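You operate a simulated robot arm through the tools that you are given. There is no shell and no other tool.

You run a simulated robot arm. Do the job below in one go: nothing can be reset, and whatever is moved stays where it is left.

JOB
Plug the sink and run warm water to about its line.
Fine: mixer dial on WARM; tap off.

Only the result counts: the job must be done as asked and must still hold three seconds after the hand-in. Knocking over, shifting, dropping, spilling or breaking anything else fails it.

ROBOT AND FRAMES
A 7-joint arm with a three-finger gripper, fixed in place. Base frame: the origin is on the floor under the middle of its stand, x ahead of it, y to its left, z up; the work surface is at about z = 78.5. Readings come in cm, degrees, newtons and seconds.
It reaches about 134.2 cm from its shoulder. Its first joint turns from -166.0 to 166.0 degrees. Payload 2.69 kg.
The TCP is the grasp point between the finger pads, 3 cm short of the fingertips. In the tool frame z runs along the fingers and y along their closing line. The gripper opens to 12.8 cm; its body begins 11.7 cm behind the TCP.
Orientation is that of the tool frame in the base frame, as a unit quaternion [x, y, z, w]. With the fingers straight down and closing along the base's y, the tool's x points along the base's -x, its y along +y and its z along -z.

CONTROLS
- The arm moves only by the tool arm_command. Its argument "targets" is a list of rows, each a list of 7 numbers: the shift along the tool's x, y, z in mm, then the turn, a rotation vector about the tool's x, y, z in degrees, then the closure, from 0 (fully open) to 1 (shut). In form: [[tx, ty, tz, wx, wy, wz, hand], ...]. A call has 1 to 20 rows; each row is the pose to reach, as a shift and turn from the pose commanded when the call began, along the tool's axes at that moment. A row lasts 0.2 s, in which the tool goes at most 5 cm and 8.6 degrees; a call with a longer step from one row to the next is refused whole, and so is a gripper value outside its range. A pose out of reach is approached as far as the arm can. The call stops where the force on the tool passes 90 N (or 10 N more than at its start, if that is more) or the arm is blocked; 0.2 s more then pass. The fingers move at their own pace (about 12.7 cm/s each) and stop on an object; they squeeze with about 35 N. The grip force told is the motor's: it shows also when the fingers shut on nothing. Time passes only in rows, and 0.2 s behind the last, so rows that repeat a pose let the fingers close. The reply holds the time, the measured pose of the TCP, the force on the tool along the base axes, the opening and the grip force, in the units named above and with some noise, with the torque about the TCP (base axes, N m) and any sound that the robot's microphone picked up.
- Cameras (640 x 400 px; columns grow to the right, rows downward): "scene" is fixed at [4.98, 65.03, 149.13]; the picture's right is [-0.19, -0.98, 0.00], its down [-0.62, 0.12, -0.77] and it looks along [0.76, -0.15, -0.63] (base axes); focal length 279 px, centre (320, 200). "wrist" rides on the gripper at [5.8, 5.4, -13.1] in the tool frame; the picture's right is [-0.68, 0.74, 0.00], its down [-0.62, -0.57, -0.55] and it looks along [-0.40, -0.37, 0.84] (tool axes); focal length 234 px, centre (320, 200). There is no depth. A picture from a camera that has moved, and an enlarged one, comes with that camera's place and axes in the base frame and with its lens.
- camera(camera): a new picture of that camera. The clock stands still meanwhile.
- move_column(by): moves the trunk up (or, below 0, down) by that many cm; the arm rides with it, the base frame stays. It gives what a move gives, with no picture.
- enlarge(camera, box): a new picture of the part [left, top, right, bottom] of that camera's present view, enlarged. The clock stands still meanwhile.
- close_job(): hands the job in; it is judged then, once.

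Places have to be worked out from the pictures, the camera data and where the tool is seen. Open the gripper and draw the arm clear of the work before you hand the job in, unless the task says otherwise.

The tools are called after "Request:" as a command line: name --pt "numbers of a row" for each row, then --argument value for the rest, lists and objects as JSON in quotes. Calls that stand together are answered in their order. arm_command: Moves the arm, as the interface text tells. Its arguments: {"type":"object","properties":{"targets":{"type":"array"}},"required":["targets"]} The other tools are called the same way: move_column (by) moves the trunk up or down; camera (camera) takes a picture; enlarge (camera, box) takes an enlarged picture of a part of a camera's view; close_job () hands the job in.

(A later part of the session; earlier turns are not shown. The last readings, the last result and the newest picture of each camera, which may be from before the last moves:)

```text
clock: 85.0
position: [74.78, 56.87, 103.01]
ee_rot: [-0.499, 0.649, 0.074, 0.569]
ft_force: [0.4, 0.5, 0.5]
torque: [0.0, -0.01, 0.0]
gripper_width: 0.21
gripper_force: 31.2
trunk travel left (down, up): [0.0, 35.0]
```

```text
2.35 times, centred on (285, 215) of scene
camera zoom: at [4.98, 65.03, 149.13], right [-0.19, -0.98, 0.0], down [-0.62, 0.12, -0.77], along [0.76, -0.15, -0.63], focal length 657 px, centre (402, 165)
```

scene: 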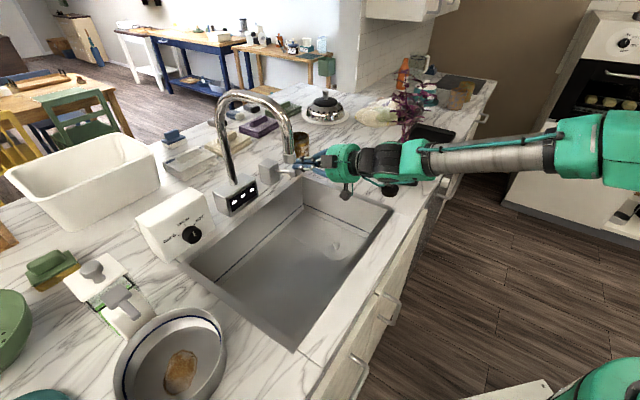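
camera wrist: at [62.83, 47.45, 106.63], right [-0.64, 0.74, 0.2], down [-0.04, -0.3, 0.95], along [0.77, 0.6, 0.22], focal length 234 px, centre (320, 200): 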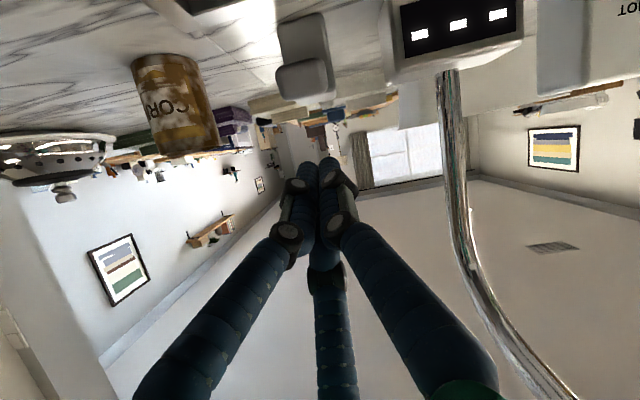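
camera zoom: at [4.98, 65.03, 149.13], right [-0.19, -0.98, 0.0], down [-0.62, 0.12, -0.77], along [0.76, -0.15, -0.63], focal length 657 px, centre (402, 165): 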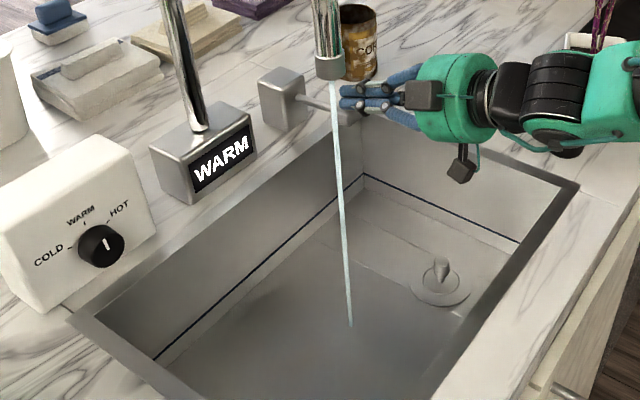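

The stream is stronger and still WARM. I hold for about 4 s and check the water level.

Request:
arm_command --pt "0 0 0 0 0 0 1.0" --pt "0 0 0 0 0 0 1.0" --pt "0 0 0 0 0 0 1.0" --pt "0 0 0 0 0 0 1.0" --pt "0 0 0 0 0 0 1.0" --pt "0 0 0 0 0 0 1.0" --pt "0 0 0 0 0 0 1.0" --pt "0 0 0 0 0 0 1.0" --pt "0 0 0 0 0 0 1.0" --pt "0 0 0 0 0 0 1.0" --pt "0 0 0 0 0 0 1.0" --pt "0 0 0 0 0 0 1.0" --pt "0 0 0 0 0 0 1.0" --pt "0 0 0 0 0 0 1.0" --pt "0 0 0 0 0 0 1.0" --pt "0 0 0 0 0 0 1.0" --pt "0 0 0 0 0 0 1.0" --pt "0 0 0 0 0 0 1.0" --pt "0 0 0 0 0 0 1.0" --pt "0 0 0 0 0 0 1.0"

Request:
enlarge --camera "scene" --box '[200, 160, 400, 300]'

Request:
enlarge --camera "scene" --box '[290, 190, 390, 270]'

```text
clock: 89.2
position: [74.83, 57.03, 103.03]
ee_rot: [-0.499, 0.649, 0.073, 0.569]
ft_force: [0.2, -0.2, 0.3]
torque: [-0.05, -0.01, -0.02]
gripper_width: 0.22
gripper_force: 31.9
trunk travel left (down, up): [0.0, 35.0]
```

```text
2.86 times, centred on (300, 230) of scene
camera zoom: at [4.98, 65.03, 149.13], right [-0.19, -0.98, 0.0], down [-0.62, 0.12, -0.77], along [0.76, -0.15, -0.63], focal length 797 px, centre (377, 114)
```

zoom: 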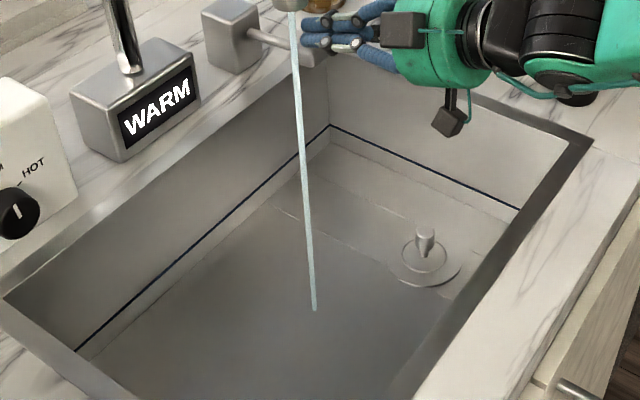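

```text
5.00 times, centred on (340, 230) of scene
camera zoom: at [4.98, 65.03, 149.13], right [-0.19, -0.98, 0.0], down [-0.62, 0.12, -0.77], along [0.76, -0.15, -0.63], focal length 1396 px, centre (220, 50)
```

zoom: 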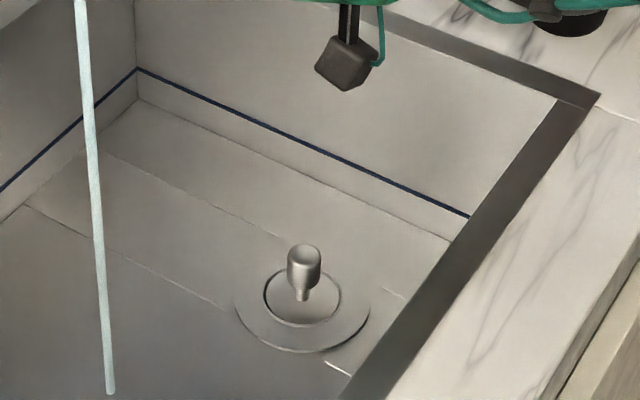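

No visible rise yet at this flow. I push the lever further down for more flow, then watch the level against the blue line.

Request:
arm_command --pt "4 2.4 1.7 0 0 0 1.0" --pt "8.1 4.7 3.4 0 0 0 1.0" --pt "12.2 7.1 5.1 0 0 0 1.0" --pt "16.3 9.5 6.8 0 0 0 1.0" --pt "16.3 9.5 6.8 0 0 0 1.0" --pt "16.3 9.5 6.8 0 0 0 1.0"

Request:
enlarge --camera "scene" --box '[200, 130, 400, 300]'

Request:
enlarge --camera "scene" --box '[290, 190, 390, 270]'

```text
clock: 90.7
position: [74.91, 57.13, 101.1]
ee_rot: [-0.5, 0.65, 0.077, 0.567]
ft_force: [0.0, -0.5, -1.3]
torque: [0.0, 0.01, -0.02]
gripper_width: 0.21
gripper_force: 31.4
trunk travel left (down, up): [0.0, 35.0]
```

```text
2.35 times, centred on (300, 215) of scene
camera zoom: at [4.98, 65.03, 149.13], right [-0.19, -0.98, 0.0], down [-0.62, 0.12, -0.77], along [0.76, -0.15, -0.63], focal length 657 px, centre (367, 165)
```

zoom: 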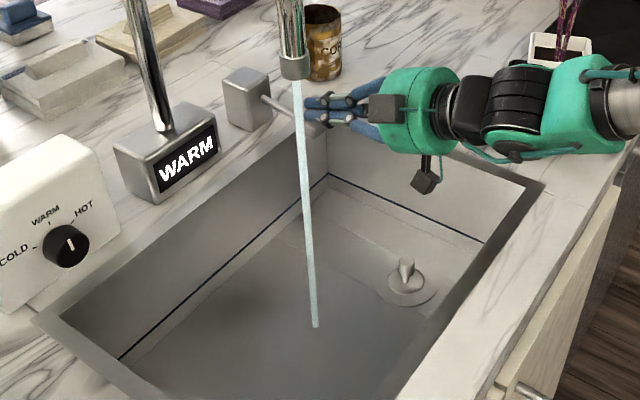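

```text
5.00 times, centred on (340, 230) of scene
camera zoom: at [4.98, 65.03, 149.13], right [-0.19, -0.98, 0.0], down [-0.62, 0.12, -0.77], along [0.76, -0.15, -0.63], focal length 1396 px, centre (220, 50)
```

zoom: 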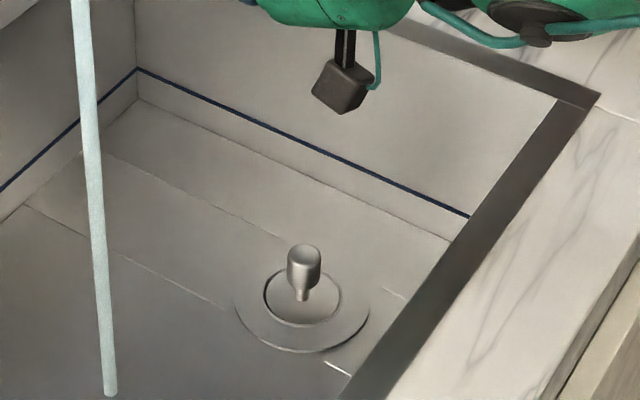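

Strong flow now. I wait 4 s more and compare the level again.

Request:
arm_command --pt "0 0 0 0 0 0 1.0" --pt "0 0 0 0 0 0 1.0" --pt "0 0 0 0 0 0 1.0" --pt "0 0 0 0 0 0 1.0" --pt "0 0 0 0 0 0 1.0" --pt "0 0 0 0 0 0 1.0" --pt "0 0 0 0 0 0 1.0" --pt "0 0 0 0 0 0 1.0" --pt "0 0 0 0 0 0 1.0" --pt "0 0 0 0 0 0 1.0" --pt "0 0 0 0 0 0 1.0" --pt "0 0 0 0 0 0 1.0" --pt "0 0 0 0 0 0 1.0" --pt "0 0 0 0 0 0 1.0" --pt "0 0 0 0 0 0 1.0" --pt "0 0 0 0 0 0 1.0" --pt "0 0 0 0 0 0 1.0" --pt "0 0 0 0 0 0 1.0" --pt "0 0 0 0 0 0 1.0" --pt "0 0 0 0 0 0 1.0"

Request:
enlarge --camera "scene" --box '[290, 190, 390, 270]'

Request:
enlarge --camera "scene" --box '[200, 130, 400, 300]'

```text
clock: 94.8
position: [74.85, 57.15, 101.12]
ee_rot: [-0.502, 0.649, 0.078, 0.566]
ft_force: [0.5, -0.1, 0.4]
torque: [-0.01, 0.0, -0.02]
gripper_width: 0.23
gripper_force: 30.7
trunk travel left (down, up): [0.0, 35.0]
```

```text
5.00 times, centred on (340, 230) of scene
camera zoom: at [4.98, 65.03, 149.13], right [-0.19, -0.98, 0.0], down [-0.62, 0.12, -0.77], along [0.76, -0.15, -0.63], focal length 1396 px, centre (220, 50)
```

zoom: 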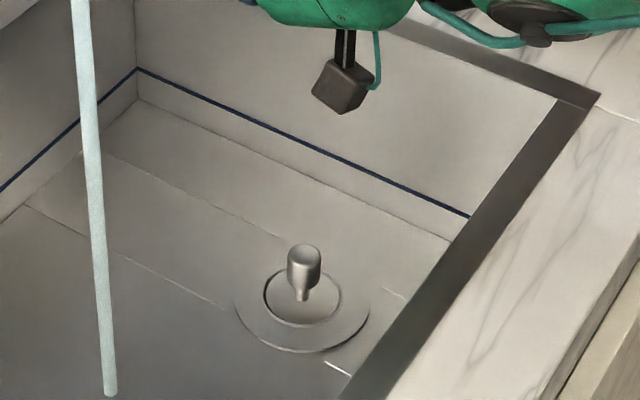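

```text
2.35 times, centred on (300, 215) of scene
camera zoom: at [4.98, 65.03, 149.13], right [-0.19, -0.98, 0.0], down [-0.62, 0.12, -0.77], along [0.76, -0.15, -0.63], focal length 657 px, centre (367, 165)
```

zoom: 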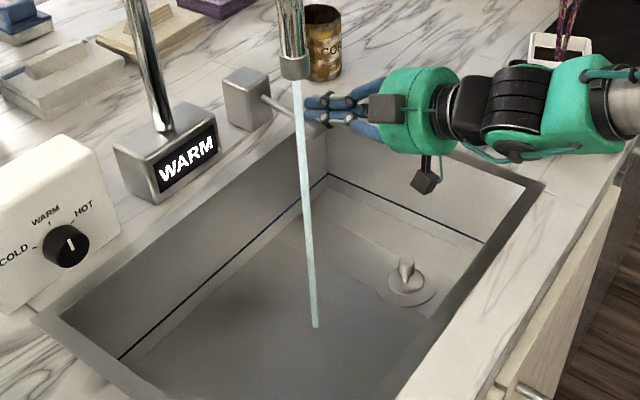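

I still see no rise, so I wait 4 s more and zoom tightly on the plug and the corner to see whether any water is pooling.

Request:
arm_command --pt "0 0 0 0 0 0 1.0" --pt "0 0 0 0 0 0 1.0" --pt "0 0 0 0 0 0 1.0" --pt "0 0 0 0 0 0 1.0" --pt "0 0 0 0 0 0 1.0" --pt "0 0 0 0 0 0 1.0" --pt "0 0 0 0 0 0 1.0" --pt "0 0 0 0 0 0 1.0" --pt "0 0 0 0 0 0 1.0" --pt "0 0 0 0 0 0 1.0" --pt "0 0 0 0 0 0 1.0" --pt "0 0 0 0 0 0 1.0" --pt "0 0 0 0 0 0 1.0" --pt "0 0 0 0 0 0 1.0" --pt "0 0 0 0 0 0 1.0" --pt "0 0 0 0 0 0 1.0" --pt "0 0 0 0 0 0 1.0" --pt "0 0 0 0 0 0 1.0" --pt "0 0 0 0 0 0 1.0" --pt "0 0 0 0 0 0 1.0"

Request:
enlarge --camera "scene" --box '[320, 225, 380, 270]'

Request:
enlarge --camera "scene" --box '[280, 190, 340, 280]'

```text
clock: 99.0
position: [74.89, 57.16, 101.22]
ee_rot: [-0.501, 0.65, 0.076, 0.566]
ft_force: [-0.8, -0.8, 0.4]
torque: [0.04, 0.02, 0.03]
gripper_width: 0.21
gripper_force: 31.4
trunk travel left (down, up): [0.0, 35.0]
```

```text
8.89 times, centred on (350, 248) of scene
camera zoom: at [4.98, 65.03, 149.13], right [-0.19, -0.98, 0.0], down [-0.62, 0.12, -0.77], along [0.76, -0.15, -0.63], focal length 2481 px, centre (53, -222)
```

zoom: 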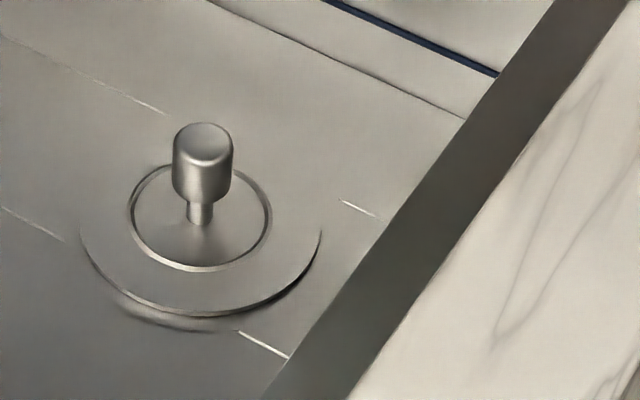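

```text
4.44 times, centred on (310, 235) of scene
camera zoom: at [4.98, 65.03, 149.13], right [-0.19, -0.98, 0.0], down [-0.62, 0.12, -0.77], along [0.76, -0.15, -0.63], focal length 1240 px, centre (364, 44)
```

zoom: 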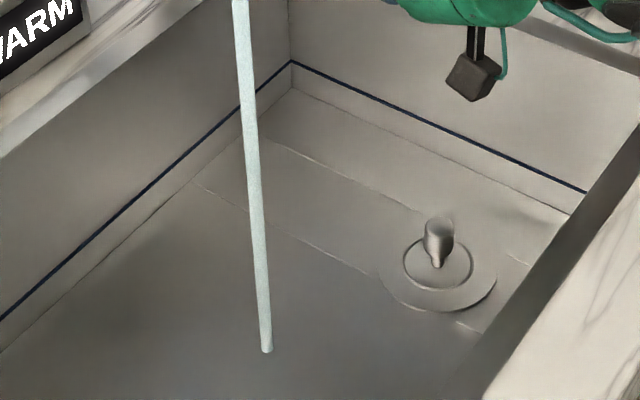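

Nothing is pooling, and the tight zoom suggests the flange may sit slightly proud on one side, so the plug may not be sealing. I will close the tap first, then reseat the plug. I retract the fist up and back and return the tool to pointing down.

Request:
arm_command --pt "-28 -15 -33 0 0 0 1.0" --pt "-56 -30 -66 0 0 0 0.8" --pt "-84 -46 -98 0 0 0 0.6" --pt "-112 -61 -131 0 0 0 0.5" --pt "-112 -61 -131 -3.9 6.8 0 0.5" --pt "-112 -61 -131 -7.8 13.5 0 0.5" --pt "-112 -61 -131 -11.7 20.2 0 0.5" --pt "-112 -61 -131 -15.6 27 0 0.5" --pt "-112 -61 -131 -19.5 33.7 0 0.5" --pt "-112 -61 -131 -23.4 40.5 0 0.5" --pt "-112 -61 -131 -27.3 47.2 0 0.5" --pt "-112 -61 -131 -31.2 54 0 0.5" --pt "-112 -61 -131 -35 60.6 0 0.5" --pt "-112 -61 -131 -35 60.6 0 0.5"

Request:
enlarge --camera "scene" --box '[200, 120, 400, 280]'

Request:
camera --camera "wrist"

```text
clock: 102.0
position: [68.97, 51.71, 117.4]
ee_rot: [-0.608, 0.794, -0.001, 0.0]
ft_force: [0.7, 0.1, -0.4]
torque: [-0.05, 0.07, -0.02]
gripper_width: 6.38
gripper_force: 0.0
trunk travel left (down, up): [0.0, 35.0]
```

```text
2.50 times, centred on (300, 200) of scene
camera zoom: at [4.98, 65.03, 149.13], right [-0.19, -0.98, 0.0], down [-0.62, 0.12, -0.77], along [0.76, -0.15, -0.63], focal length 698 px, centre (370, 200)
```

zoom: 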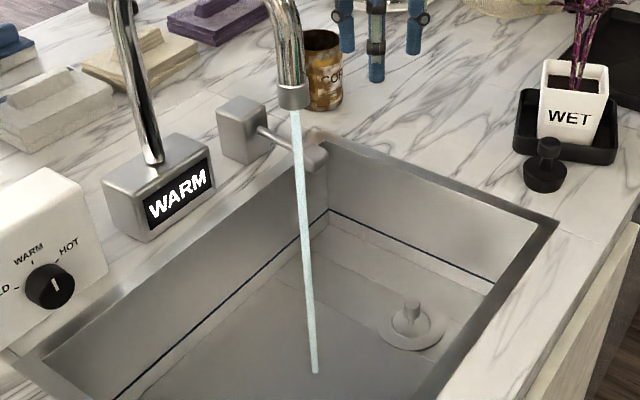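

```text
taken
camera wrist: at [62.24, 47.5, 130.44], right [-0.54, 0.84, 0.0], down [0.7, 0.45, 0.55], along [0.46, 0.29, -0.84], focal length 234 px, centre (320, 200)
```

wrist: 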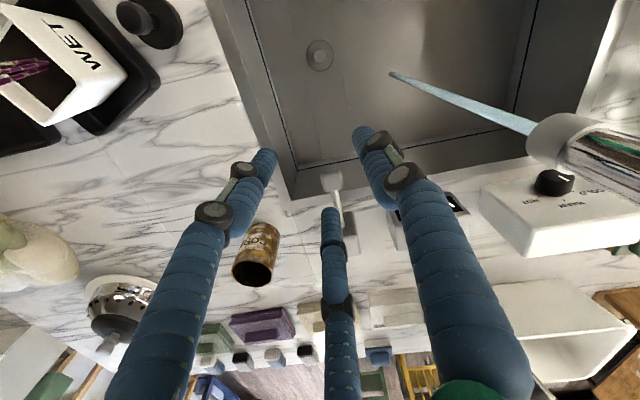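

From this angle the floor looks glossy. I enlarge the wrist view to check for a water surface.

Request:
enlarge --camera "wrist" --box '[240, 0, 560, 200]'

Request:
enlarge --camera "wrist" --box '[270, 10, 380, 100]'

Request:
enlarge --camera "scene" --box '[290, 190, 390, 270]'

```text
2.00 times, centred on (400, 100) of wrist
camera zoom: at [62.24, 47.5, 130.44], right [-0.54, 0.84, 0.0], down [0.7, 0.45, 0.55], along [0.46, 0.29, -0.84], focal length 468 px, centre (160, 400)
```

zoom: 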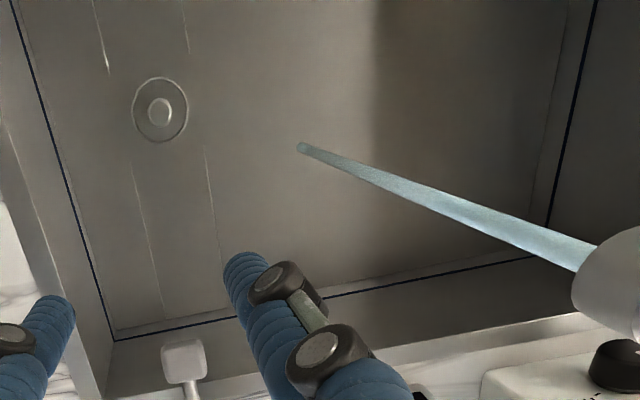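

```text
4.44 times, centred on (325, 55) of wrist
camera zoom: at [62.24, 47.5, 130.44], right [-0.54, 0.84, 0.0], down [0.7, 0.45, 0.55], along [0.46, 0.29, -0.84], focal length 1041 px, centre (298, 844)
```

zoom: 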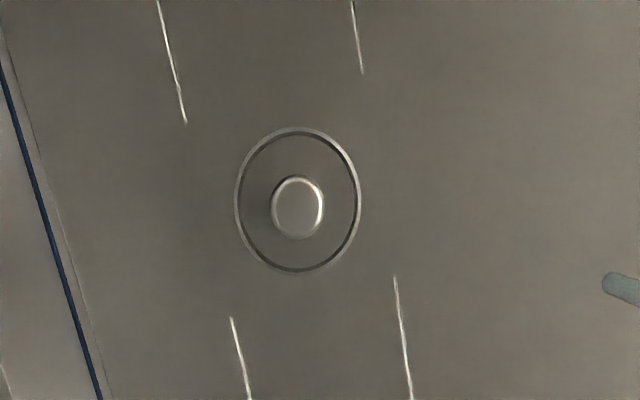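

```text
5.00 times, centred on (340, 230) of scene
camera zoom: at [4.98, 65.03, 149.13], right [-0.19, -0.98, 0.0], down [-0.62, 0.12, -0.77], along [0.76, -0.15, -0.63], focal length 1396 px, centre (220, 50)
```

zoom: 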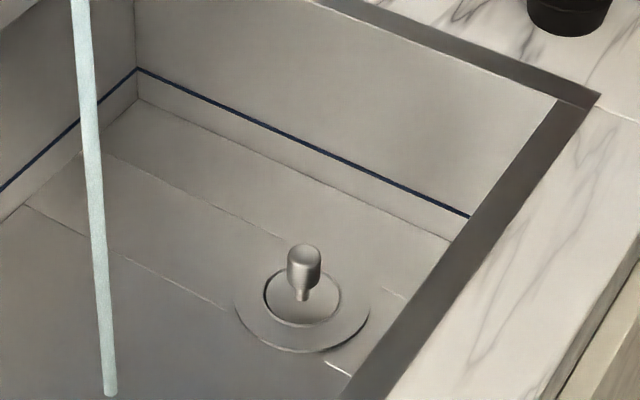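

There is definitely no water level, so it is draining past the plug. I go back over the lever with the hand pointing down to close the tap before fixing the plug.

Request:
arm_command --pt "-10 -6 6 0 0 7.5 0.5" --pt "-20 -12 18 0 0 15 0.5" --pt "-30 -18 30 0 0 22.5 0.5" --pt "-40 -24 45 0 0 30 0.5" --pt "-50 -30 60 0 0 37.5 0.5" --pt "-60 -36 75 0 0 45 0.5" --pt "-70 -42 85 0 0 52.5 0.5" --pt "-79 -47 94 0 0 60 0.5" --pt "-79 -47 94 0 0 60 0.5"

Request:
enlarge --camera "wrist" --box '[240, 60, 420, 200]'

Request:
enlarge --camera "scene" --box '[200, 120, 400, 280]'

```text
clock: 104.0
position: [75.55, 58.18, 108.13]
ee_rot: [-0.13, 0.991, 0.0, 0.0]
ft_force: [-0.1, 0.3, -0.5]
torque: [-0.05, -0.03, 0.0]
gripper_width: 6.38
gripper_force: 0.1
trunk travel left (down, up): [0.0, 35.0]
```

```text
2.86 times, centred on (330, 130) of wrist
camera zoom: at [68.48, 61.92, 121.11], right [0.46, 0.89, 0.0], down [0.74, -0.39, 0.55], along [0.49, -0.25, -0.83], focal length 669 px, centre (291, 400)
```

zoom: 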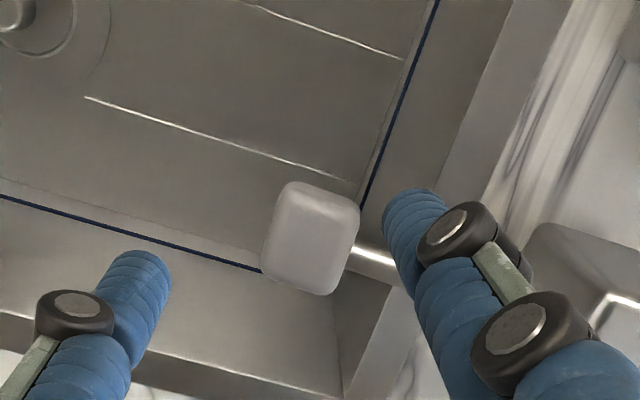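

```text
2.50 times, centred on (300, 200) of scene
camera zoom: at [4.98, 65.03, 149.13], right [-0.19, -0.98, 0.0], down [-0.62, 0.12, -0.77], along [0.76, -0.15, -0.63], focal length 698 px, centre (370, 200)
```

zoom: 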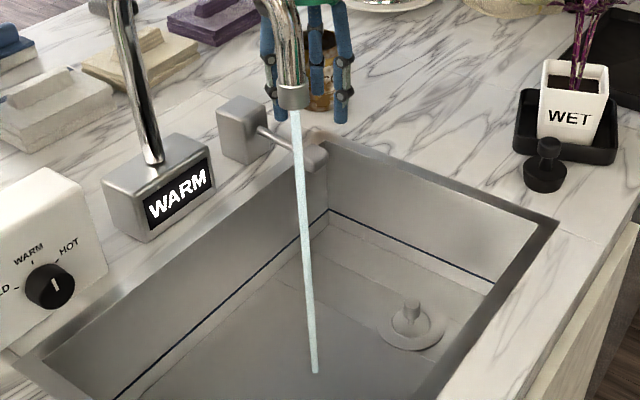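

The paddle is 6 mm off the axis, so I correct and lower around it, then close on it.

Request:
arm_command --pt "-2 2.3 27 0 0 0 0.52" --pt "-4.2 4.6 54 0 0 0 0.54" --pt "-4.2 4.6 82 0 0 0 0.55" --pt "-4.2 4.6 82 0 0 0 0.55" --pt "-4.2 4.6 82 0 0 0 0.66" --pt "-4.2 4.6 82 0 0 0 0.72" --pt "-4.2 4.6 82 0 0 0 0.72"

Request:
enlarge --camera "wrist" --box '[240, 80, 420, 220]'

```text
clock: 105.7
position: [75.87, 58.62, 99.68]
ee_rot: [-0.129, 0.992, 0.001, 0.002]
ft_force: [15.7, -10.5, 2.4]
torque: [-0.27, -0.57, -0.21]
gripper_width: 4.73
gripper_force: 9.4
trunk travel left (down, up): [0.0, 35.0]
```

```text
2.86 times, centred on (330, 150) of wrist
camera zoom: at [68.8, 62.31, 112.76], right [0.46, 0.89, 0.0], down [0.74, -0.39, 0.55], along [0.49, -0.25, -0.83], focal length 669 px, centre (291, 343)
```

zoom: 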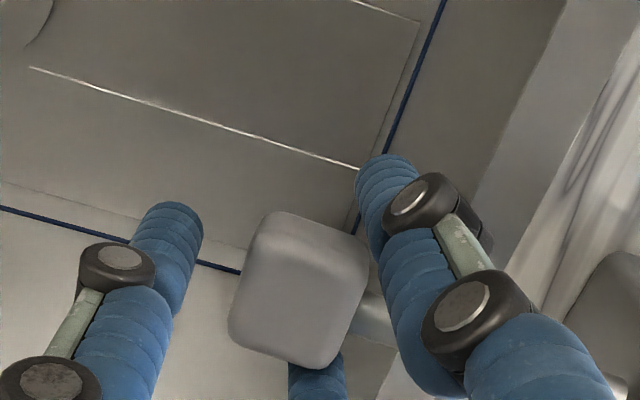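

The paddle is held. I squeeze and lift it along its arc with the tool following the rotation, back up toward the closed position.

Request:
arm_command --pt "0 0 0 0 0 0 0.8" --pt "0 0 0 0 0 0 0.8" --pt "-0.5 0.3 -8.1 2.5 4.3 0 0.8" --pt "-1.7 1.0 -16.1 5.0 8.7 0 0.8" --pt "-3.5 2.0 -23.9 7.5 13 0 0.8" --pt "-5.8 3.4 -31.6 10 17.3 0 0.8" --pt "-8.7 5.0 -39 12.6 21.6 0 0.8" --pt "-8.7 5.0 -39 12.6 21.6 0 0.8"

Request:
enlarge --camera "scene" --box '[200, 120, 400, 280]'

Request:
enlarge --camera "wrist" --box '[240, 80, 420, 220]'

```text
clock: 107.5
position: [74.27, 57.54, 102.85]
ee_rot: [-0.128, 0.968, -0.133, -0.171]
ft_force: [0.2, -0.7, 0.1]
torque: [0.02, 0.0, -0.01]
gripper_width: 2.58
gripper_force: 0.0
out of reach, approached as far as the arm can: row 7, 8
trunk travel left (down, up): [0.0, 35.0]
```

```text
2.50 times, centred on (300, 200) of scene
camera zoom: at [4.98, 65.03, 149.13], right [-0.19, -0.98, 0.0], down [-0.62, 0.12, -0.77], along [0.76, -0.15, -0.63], focal length 698 px, centre (370, 200)
```

zoom: 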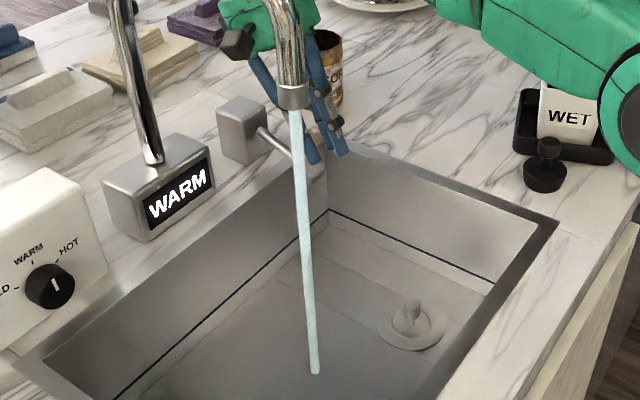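

```text
2.86 times, centred on (330, 150) of wrist
camera zoom: at [71.23, 65.27, 115.56], right [0.4, 0.82, -0.4], down [0.89, -0.24, 0.39], along [0.23, -0.52, -0.83], focal length 669 px, centre (291, 343)
```

zoom: 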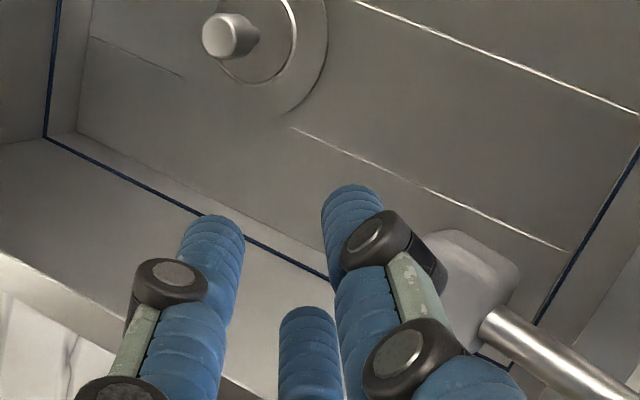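

The paddle slipped out, and part of the arm now shows near the plant. I check the full scene before moving anything.

Request:
camera --camera "scene"

Request:
camera --camera "wrist"

```text
taken
```

scene: 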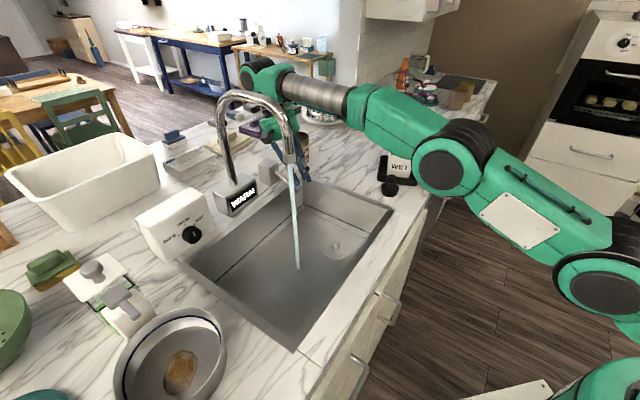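

```text
taken
camera wrist: at [71.23, 65.27, 115.56], right [0.4, 0.82, -0.4], down [0.89, -0.24, 0.39], along [0.23, -0.52, -0.83], focal length 234 px, centre (320, 200)
```

wrist: 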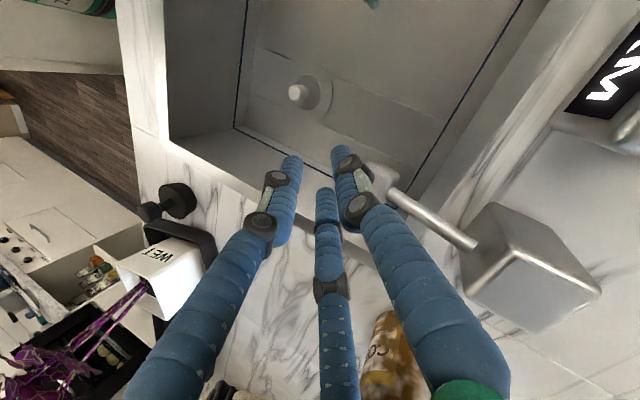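

The plant is untouched, but leaning back over-stretched the arm and the paddle slipped. The lever moves easily, so I will lift it from underneath with a fist coming from the front at about 40°. First I back out, straighten up and turn the wrist.

Request:
arm_command --pt "8 -5 -11 -2 -3.5 0 0.6" --pt "16 -10 -22 -4.5 -7.8 0 0.6" --pt "25 -15 -33 -7 -12.1 0 0.6" --pt "33 -20 -44 -9.5 -16.5 0 0.6" --pt "41 -24 -55 -12.5 -21.7 0 0.6" --pt "41 -24 -55 -12.5 -21.7 0 0.6"

Request:
enlarge --camera "scene" --box '[200, 60, 440, 280]'

```text
clock: 108.8
position: [72.83, 56.07, 110.08]
ee_rot: [-0.131, 0.991, 0.0, 0.004]
ft_force: [-0.4, 0.6, 1.3]
torque: [-0.01, -0.03, 0.02]
gripper_width: 5.14
gripper_force: 0.0
trunk travel left (down, up): [0.0, 35.0]
```

```text
1.82 times, centred on (320, 170) of scene
camera zoom: at [4.98, 65.03, 149.13], right [-0.19, -0.98, 0.0], down [-0.62, 0.12, -0.77], along [0.76, -0.15, -0.63], focal length 508 px, centre (320, 254)
```

zoom: 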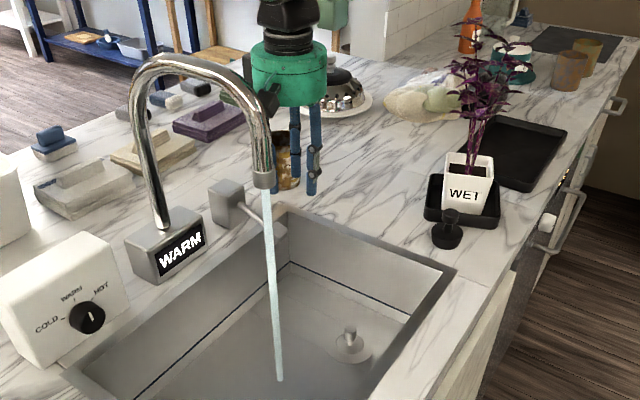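

All intact. I move to the front of the lever, turn the wrist and pitch the tool to about 40° below horizontal with the fingers closed.

Request:
arm_command --pt "8 -5 -3 0 0 -7.5 0.7" --pt "16 -10 -6 0 0 -15 0.8" --pt "24 -15 -9 0 0 -22.5 0.9" --pt "32 -20 -12 0 0 -30 1.0" --pt "40 -25 -15 0 0 -37.5 1.0" --pt "48 -30 -18 0 0 -45 1.0" --pt "54 -34 -20 0 0 -52.5 1.0" --pt "60 -38 -20 0 0 -60 1.0" --pt "60 -38 -20 0 0 -60 1.0"

Request:
arm_command --pt "0 0 0 3.6 -6.2 0 1.0" --pt "0 0 0 7.2 -12.4 0 1.0" --pt "0 0 0 10.7 -18.6 0 1.0" --pt "0 0 0 14.3 -24.8 0 1.0" --pt "0 0 0 17.9 -31 0 1.0" --pt "0 0 0 21.5 -37.2 0 1.0" --pt "0 0 0 25 -43.3 0 1.0" --pt "0 0 0 25 -43.3 0 1.0"

Request:
camera --camera "scene"

Request:
camera --camera "wrist"

```text
clock: 110.8
position: [68.0, 50.99, 112.07]
ee_rot: [-0.61, 0.793, -0.002, 0.002]
ft_force: [0.0, -0.6, -0.3]
torque: [0.0, 0.03, 0.0]
gripper_width: 0.19
gripper_force: 31.5
trunk travel left (down, up): [0.0, 35.0]
```

```text
clock: 112.7
position: [68.14, 50.94, 112.14]
ee_rot: [-0.551, 0.718, 0.053, 0.422]
ft_force: [-0.5, -0.3, -0.5]
torque: [0.01, 0.02, -0.02]
gripper_width: 0.21
gripper_force: 31.4
trunk travel left (down, up): [0.0, 35.0]
```

```text
taken
```

scene: 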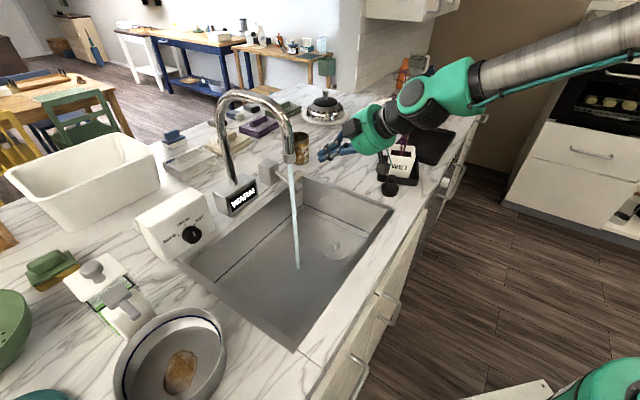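

```text
taken
camera wrist: at [56.19, 41.51, 114.43], right [-0.59, 0.79, 0.16], down [0.2, -0.05, 0.98], along [0.78, 0.61, -0.12], focal length 234 px, centre (320, 200)
```

wrist: 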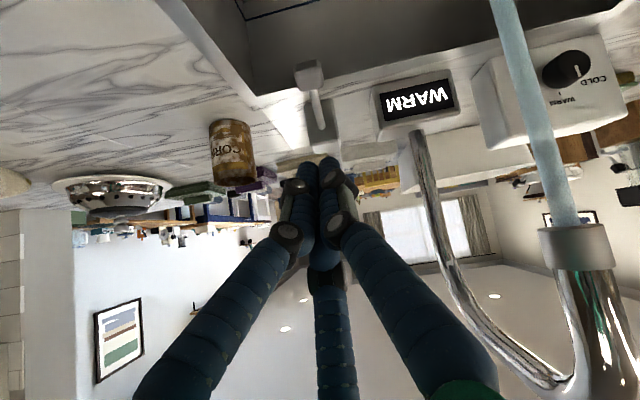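

The hand is in the right orientation. I enlarge the lever from both cameras to get the paddle's present height before going underneath.

Request:
enlarge --camera "scene" --box '[245, 140, 345, 210]'

Request:
enlarge --camera "wrist" --box '[240, 20, 400, 160]'

```text
5.71 times, centred on (295, 175) of scene
camera zoom: at [4.98, 65.03, 149.13], right [-0.19, -0.98, 0.0], down [-0.62, 0.12, -0.77], along [0.76, -0.15, -0.63], focal length 1595 px, centre (463, 343)
```

zoom: 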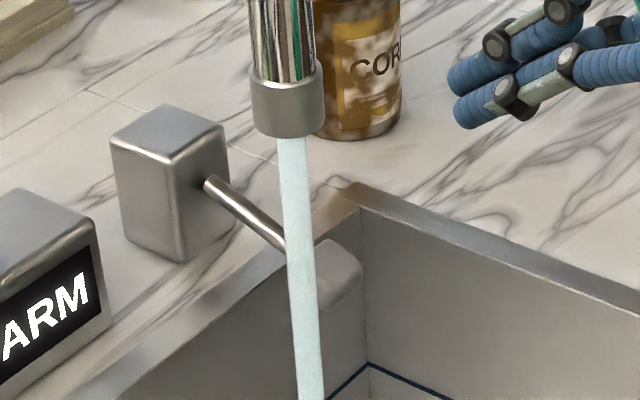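

```text
2.86 times, centred on (320, 90) of wrist
camera zoom: at [56.19, 41.51, 114.43], right [-0.59, 0.79, 0.16], down [0.2, -0.05, 0.98], along [0.78, 0.61, -0.12], focal length 669 px, centre (320, 514)
```

zoom: 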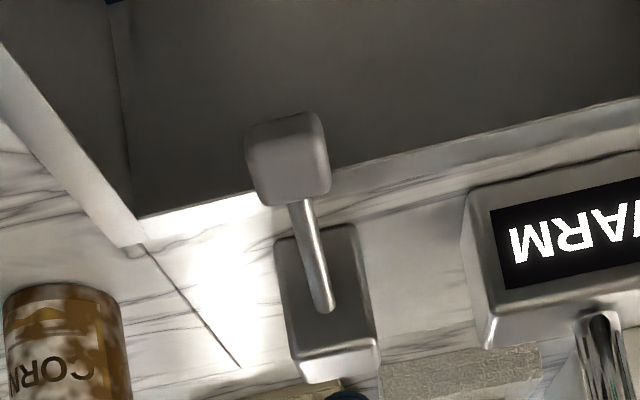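

The lever now points about 17° below horizontal, with the paddle centre near z 96.5. I lower the fist in front of it and then slightly below it.

Request:
arm_command --pt "23 14 30 0 0 0 1.0" --pt "47 27 61 0 0 0 1.0" --pt "70 41 91 0 0 0 1.0" --pt "82 48 119 0 0 0 1.0" --pt "95 56 147 0 0 0 1.0" --pt "95 56 147 0 0 0 1.0"

Request:
enlarge --camera "scene" --box '[245, 130, 385, 230]'

Request:
camera --camera "wrist"

```text
clock: 114.0
position: [71.11, 54.11, 94.21]
ee_rot: [-0.552, 0.718, 0.054, 0.42]
ft_force: [0.9, 0.0, -0.2]
torque: [0.0, -0.01, 0.01]
gripper_width: 0.23
gripper_force: 31.6
trunk travel left (down, up): [0.0, 35.0]
```

```text
4.00 times, centred on (315, 180) of scene
camera zoom: at [4.98, 65.03, 149.13], right [-0.19, -0.98, 0.0], down [-0.62, 0.12, -0.77], along [0.76, -0.15, -0.63], focal length 1116 px, centre (340, 280)
```

zoom: 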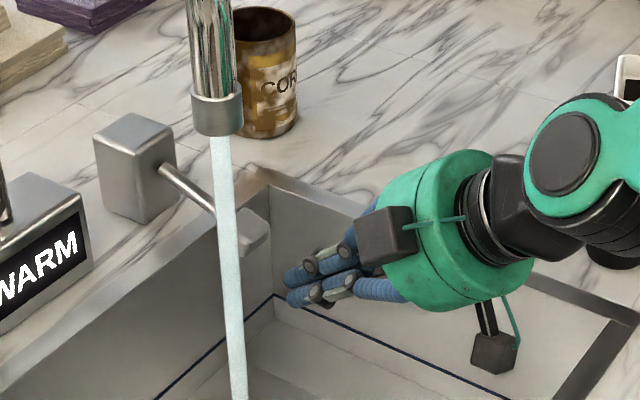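

```text
taken
camera wrist: at [59.27, 44.73, 96.69], right [-0.59, 0.79, 0.16], down [0.2, -0.05, 0.98], along [0.78, 0.61, -0.12], focal length 234 px, centre (320, 200)
```

wrist: 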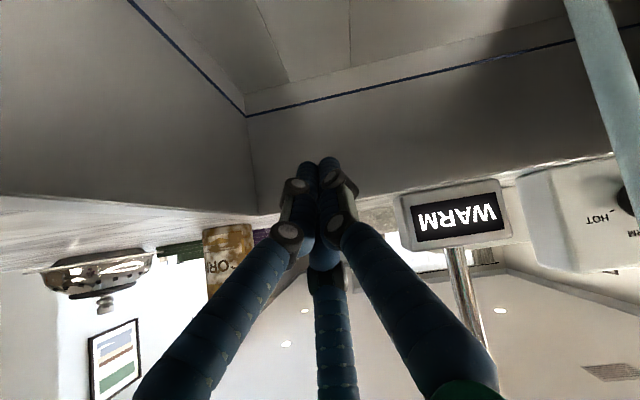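

The fist reached the spot below the paddle. I advance 3.8 cm under it and lift 5.5 cm in 1 cm steps.

Request:
arm_command --pt "-10 -6 15 0 0 0 1.0" --pt "-21 -12 29.3 0 0 0 1.0" --pt "-27.6 -15.9 22.9 0 0 0 1.0" --pt "-34.2 -19.8 16.5 0 0 0 1.0" --pt "-40.9 -23.7 10.2 0 0 0 1.0" --pt "-47.5 -27.6 3.8 0 0 0 1.0" --pt "-54.2 -31.4 -2.6 0 0 0 1.0" --pt "-57.5 -33.4 -5.8 0 0 0 1.0" --pt "-57.5 -33.4 -5.8 0 0 0 1.0"

Request:
enlarge --camera "scene" --box '[205, 120, 385, 260]'

Request:
enlarge --camera "wrist" --box '[240, 60, 420, 220]'

```text
clock: 116.0
position: [73.68, 56.79, 99.77]
ee_rot: [-0.553, 0.718, 0.054, 0.42]
ft_force: [-0.3, 0.2, -0.7]
torque: [-0.02, 0.0, -0.02]
gripper_width: 0.21
gripper_force: 31.3
trunk travel left (down, up): [0.0, 35.0]
```

```text
2.86 times, centred on (295, 190) of scene
camera zoom: at [4.98, 65.03, 149.13], right [-0.19, -0.98, 0.0], down [-0.62, 0.12, -0.77], along [0.76, -0.15, -0.63], focal length 797 px, centre (391, 229)
```

zoom: 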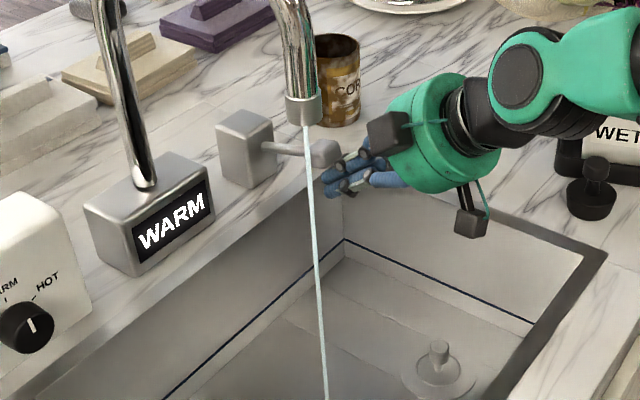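

```text
2.50 times, centred on (330, 140) of wrist
camera zoom: at [61.87, 47.39, 102.03], right [-0.59, 0.79, 0.16], down [0.2, -0.05, 0.98], along [0.78, 0.61, -0.12], focal length 585 px, centre (295, 350)
```

zoom: 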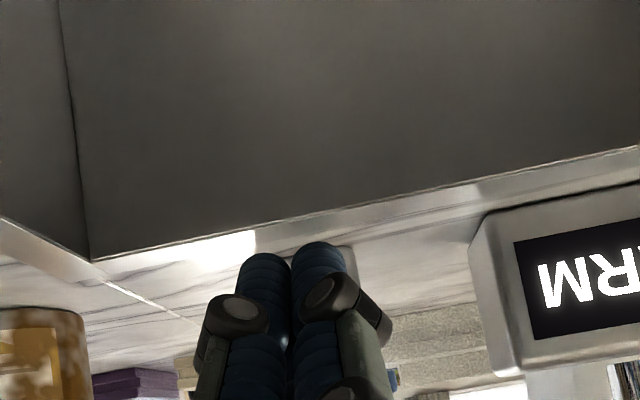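

The lifting works and the stream has thinned. I raise another 1.8 cm to shut it off fully.

Request:
arm_command --pt "-4 -2.3 -3.8 0 0 0 1.0" --pt "-8 -4.7 -7.7 0 0 0 1.0" --pt "-12 -7 -11.5 0 0 0 1.0" --pt "-12 -7 -11.5 0 0 0 1.0"

Request:
enlarge --camera "scene" --box '[205, 120, 385, 260]'

```text
clock: 117.0
position: [73.57, 56.72, 101.35]
ee_rot: [-0.552, 0.718, 0.054, 0.42]
ft_force: [-1.2, -2.2, -3.2]
torque: [-0.05, 0.06, 0.0]
gripper_width: 0.2
gripper_force: 31.0
trunk travel left (down, up): [0.0, 35.0]
```

```text
2.86 times, centred on (295, 190) of scene
camera zoom: at [4.98, 65.03, 149.13], right [-0.19, -0.98, 0.0], down [-0.62, 0.12, -0.77], along [0.76, -0.15, -0.63], focal length 797 px, centre (391, 229)
```

zoom: 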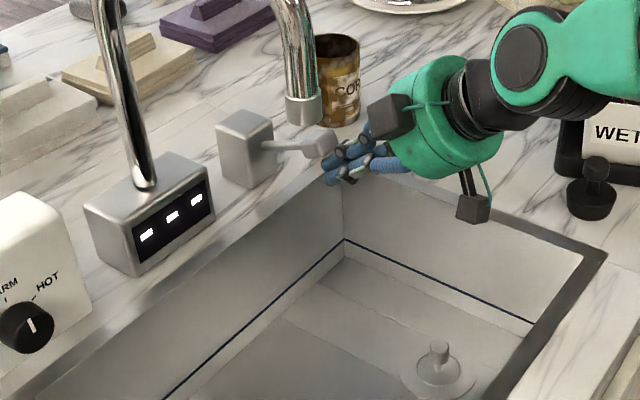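

The tap is shut; the panel shows dashes again. Now the plug: I back the fist out from under the lever, rise, and return to pointing straight down.

Request:
arm_command --pt "17 10 -23 0 0 0 1.0" --pt "33 19 -46 0 0 0 1.0" --pt "6.6 3.4 -71.5 0 0 0 1.0" --pt "-20 -12 -97 0 0 0 0.8" --pt "-46.5 -27.7 -122.8 0 0 0 0.6" --pt "-46.5 -27.7 -122.8 -3.6 6.2 0 0.5" --pt "-46.5 -27.7 -122.8 -7.2 12.4 0 0.4" --pt "-46.5 -27.7 -122.8 -10.7 18.6 0 0.3" --pt "-46.5 -27.7 -122.8 -14.3 24.8 0 0.3" --pt "-46.5 -27.7 -122.8 -17.9 31 0 0.3" --pt "-46.5 -27.7 -122.8 -21.5 37.2 0 0.3" --pt "-46.5 -27.7 -122.8 -25 43.3 0 0.3" --pt "-46.5 -27.7 -122.8 -25 43.3 0 0.3"

Request:
enlarge --camera "scene" --box '[205, 120, 385, 260]'

```text
clock: 119.8
position: [69.6, 52.61, 113.38]
ee_rot: [-0.609, 0.793, -0.002, 0.0]
ft_force: [-1.2, 0.6, -0.9]
torque: [-0.02, 0.05, 0.02]
gripper_width: 8.98
gripper_force: 0.0
trunk travel left (down, up): [0.0, 35.0]
```

```text
2.86 times, centred on (295, 190) of scene
camera zoom: at [4.98, 65.03, 149.13], right [-0.19, -0.98, 0.0], down [-0.62, 0.12, -0.77], along [0.76, -0.15, -0.63], focal length 797 px, centre (391, 229)
```

zoom: 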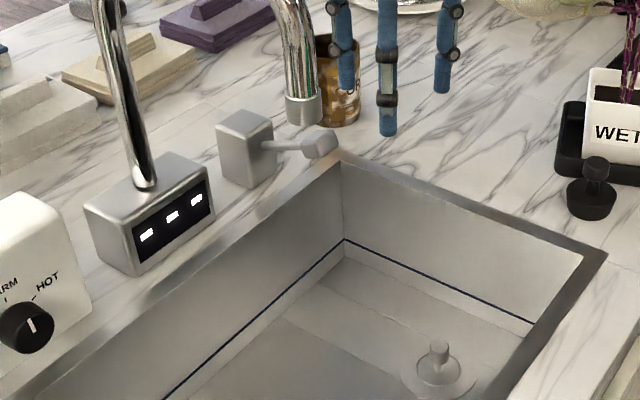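

The lever stays shut on its own. I go to the same viewing pose I used earlier, when the hole was open, so I can compare the plug's position with the hole directly.

Request:
arm_command --pt "9 3.5 -4 0 0 7.5 0.3" --pt "18 7 -8 0 0 15 0.3" --pt "28 10.5 -12 0 0 22.5 0.3" --pt "37 14 -16 0 0 30 0.3" --pt "46 17.5 -20 0 0 37.5 0.3" --pt "55 21 -24 0 0 45 0.3" --pt "64 24.5 -28 0 0 52.5 0.3" --pt "74 28 -32 0 0 60 0.3" --pt "83 31.5 -36 0 0 67.5 0.3" --pt "92 35 -36 0 0 75 0.3" --pt "92 35 -36 0 0 75 0.3"

Request:
enlarge --camera "wrist" --box '[270, 20, 400, 140]'

Request:
camera --camera "wrist"

```text
clock: 122.2
position: [63.64, 44.5, 117.15]
ee_rot: [0.001, 1.0, 0.0, 0.002]
ft_force: [0.2, 0.6, 0.3]
torque: [0.03, -0.04, 0.0]
gripper_width: 8.95
gripper_force: 0.1
trunk travel left (down, up): [0.0, 35.0]
```

```text
3.33 times, centred on (335, 80) of wrist
camera zoom: at [57.81, 49.93, 130.19], right [0.68, 0.74, 0.0], down [0.61, -0.57, 0.55], along [0.41, -0.37, -0.83], focal length 781 px, centre (270, 600)
```

zoom: 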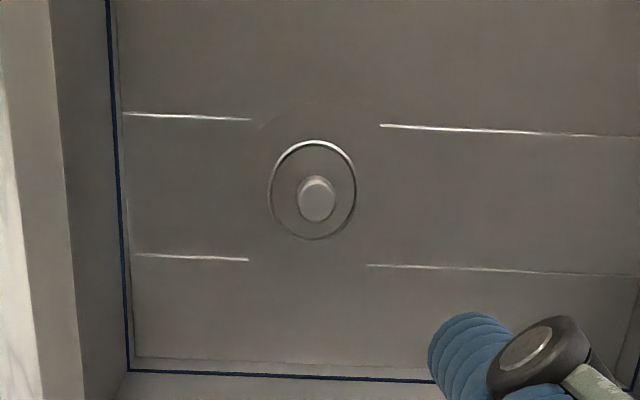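

```text
taken
camera wrist: at [57.81, 49.93, 130.19], right [0.68, 0.74, 0.0], down [0.61, -0.57, 0.55], along [0.41, -0.37, -0.83], focal length 234 px, centre (320, 200)
```

wrist: 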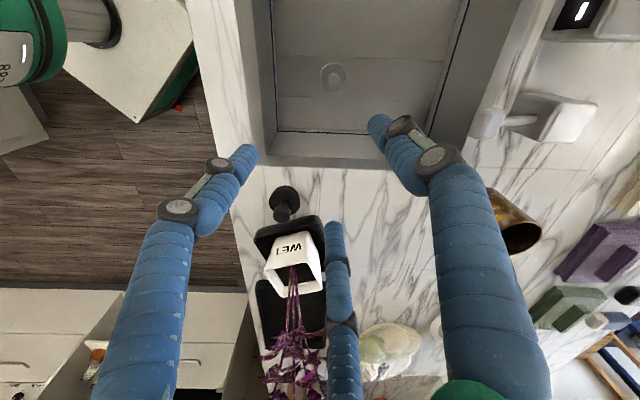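

Compared with the earlier view, the plug is centred on the hole to within about 2 mm. It may just not be pushed home, so I come down with a closed fist to press on its knob.

Request:
arm_command --pt "1 12 30 0 0 0 0.6" --pt "2.4 25 70 0 0 0 0.9" --pt "2.4 36.5 112 0 0 0 1.0" --pt "2.4 36.5 160 0 0 0 1.0" --pt "2.4 36.5 205 0 0 0 1.0" --pt "2.4 36.5 250 0 0 0 1.0" --pt "2.4 36.5 285 0 0 0 1.0" --pt "2.4 36.5 296 0 0 0 1.0" --pt "2.4 36.5 296 0 0 0 1.0"

Request:
enlarge --camera "scene" --box '[300, 180, 400, 270]'

```text
clock: 124.2
position: [63.59, 48.23, 87.28]
ee_rot: [0.0, 1.0, -0.001, 0.003]
ft_force: [0.8, 0.4, 0.0]
torque: [-0.01, 0.01, 0.0]
gripper_width: 0.23
gripper_force: 31.2
trunk travel left (down, up): [0.0, 35.0]
```

```text
4.44 times, centred on (350, 225) of scene
camera zoom: at [4.98, 65.03, 149.13], right [-0.19, -0.98, 0.0], down [-0.62, 0.12, -0.77], along [0.76, -0.15, -0.63], focal length 1240 px, centre (187, 89)
```

zoom: 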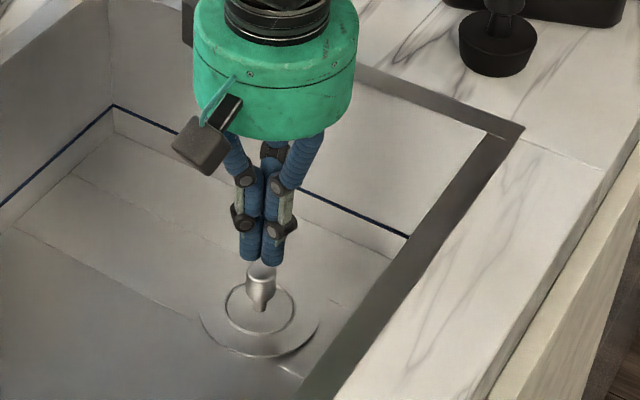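

The fist is right above the plug's knob. I press down in 3 mm steps and watch the force against height.

Request:
arm_command --pt "0 0 4 0 0 0 1.0" --pt "0 0 8 0 0 0 1.0" --pt "0 0 12 0 0 0 1.0" --pt "0 0 15 0 0 0 1.0" --pt "0 0 15 0 0 0 1.0"

Request:
enlarge --camera "scene" --box '[310, 215, 390, 270]'

```text
clock: 125.5
position: [63.69, 48.31, 85.89]
ee_rot: [0.0, 1.0, 0.0, 0.004]
ft_force: [0.3, -0.5, -0.3]
torque: [-0.02, 0.02, -0.01]
gripper_width: 0.2
gripper_force: 30.9
trunk travel left (down, up): [0.0, 35.0]
```

```text
7.27 times, centred on (350, 242) of scene
camera zoom: at [4.98, 65.03, 149.13], right [-0.19, -0.98, 0.0], down [-0.62, 0.12, -0.77], along [0.76, -0.15, -0.63], focal length 2030 px, centre (102, -109)
```

zoom: 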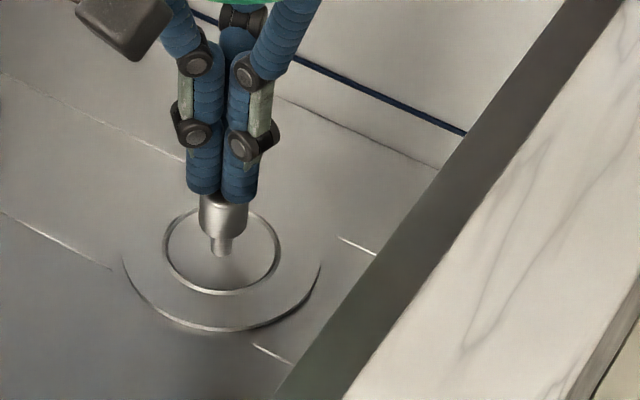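

Almost touching. I press on another centimetre in 2 mm steps.

Request:
arm_command --pt "0 0 2 0 0 0 1.0" --pt "0 0 4 0 0 0 1.0" --pt "0 0 6 0 0 0 1.0" --pt "0 0 8 0 0 0 1.0" --pt "0 0 8 0 0 0 1.0"

Request:
enlarge --camera "scene" --box '[310, 215, 390, 270]'

```text
clock: 126.7
position: [63.83, 48.1, 85.5]
ee_rot: [0.0, 1.0, 0.0, 0.004]
ft_force: [-6.3, -2.1, 36.7]
torque: [-0.09, 0.31, 0.0]
gripper_width: 0.62
gripper_force: 31.6
trunk travel left (down, up): [0.0, 35.0]
```

```text
7.27 times, centred on (350, 242) of scene
camera zoom: at [4.98, 65.03, 149.13], right [-0.19, -0.98, 0.0], down [-0.62, 0.12, -0.77], along [0.76, -0.15, -0.63], focal length 2030 px, centre (102, -109)
```

zoom: 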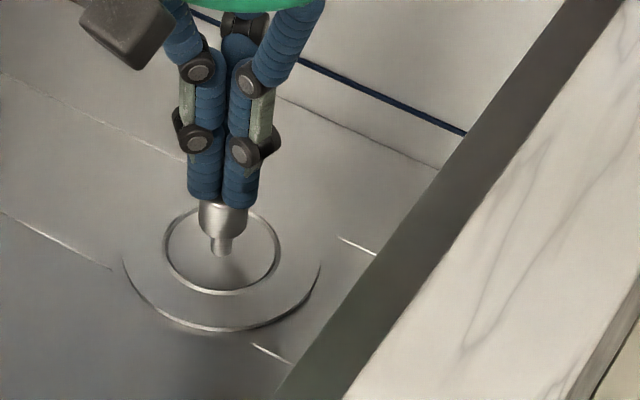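

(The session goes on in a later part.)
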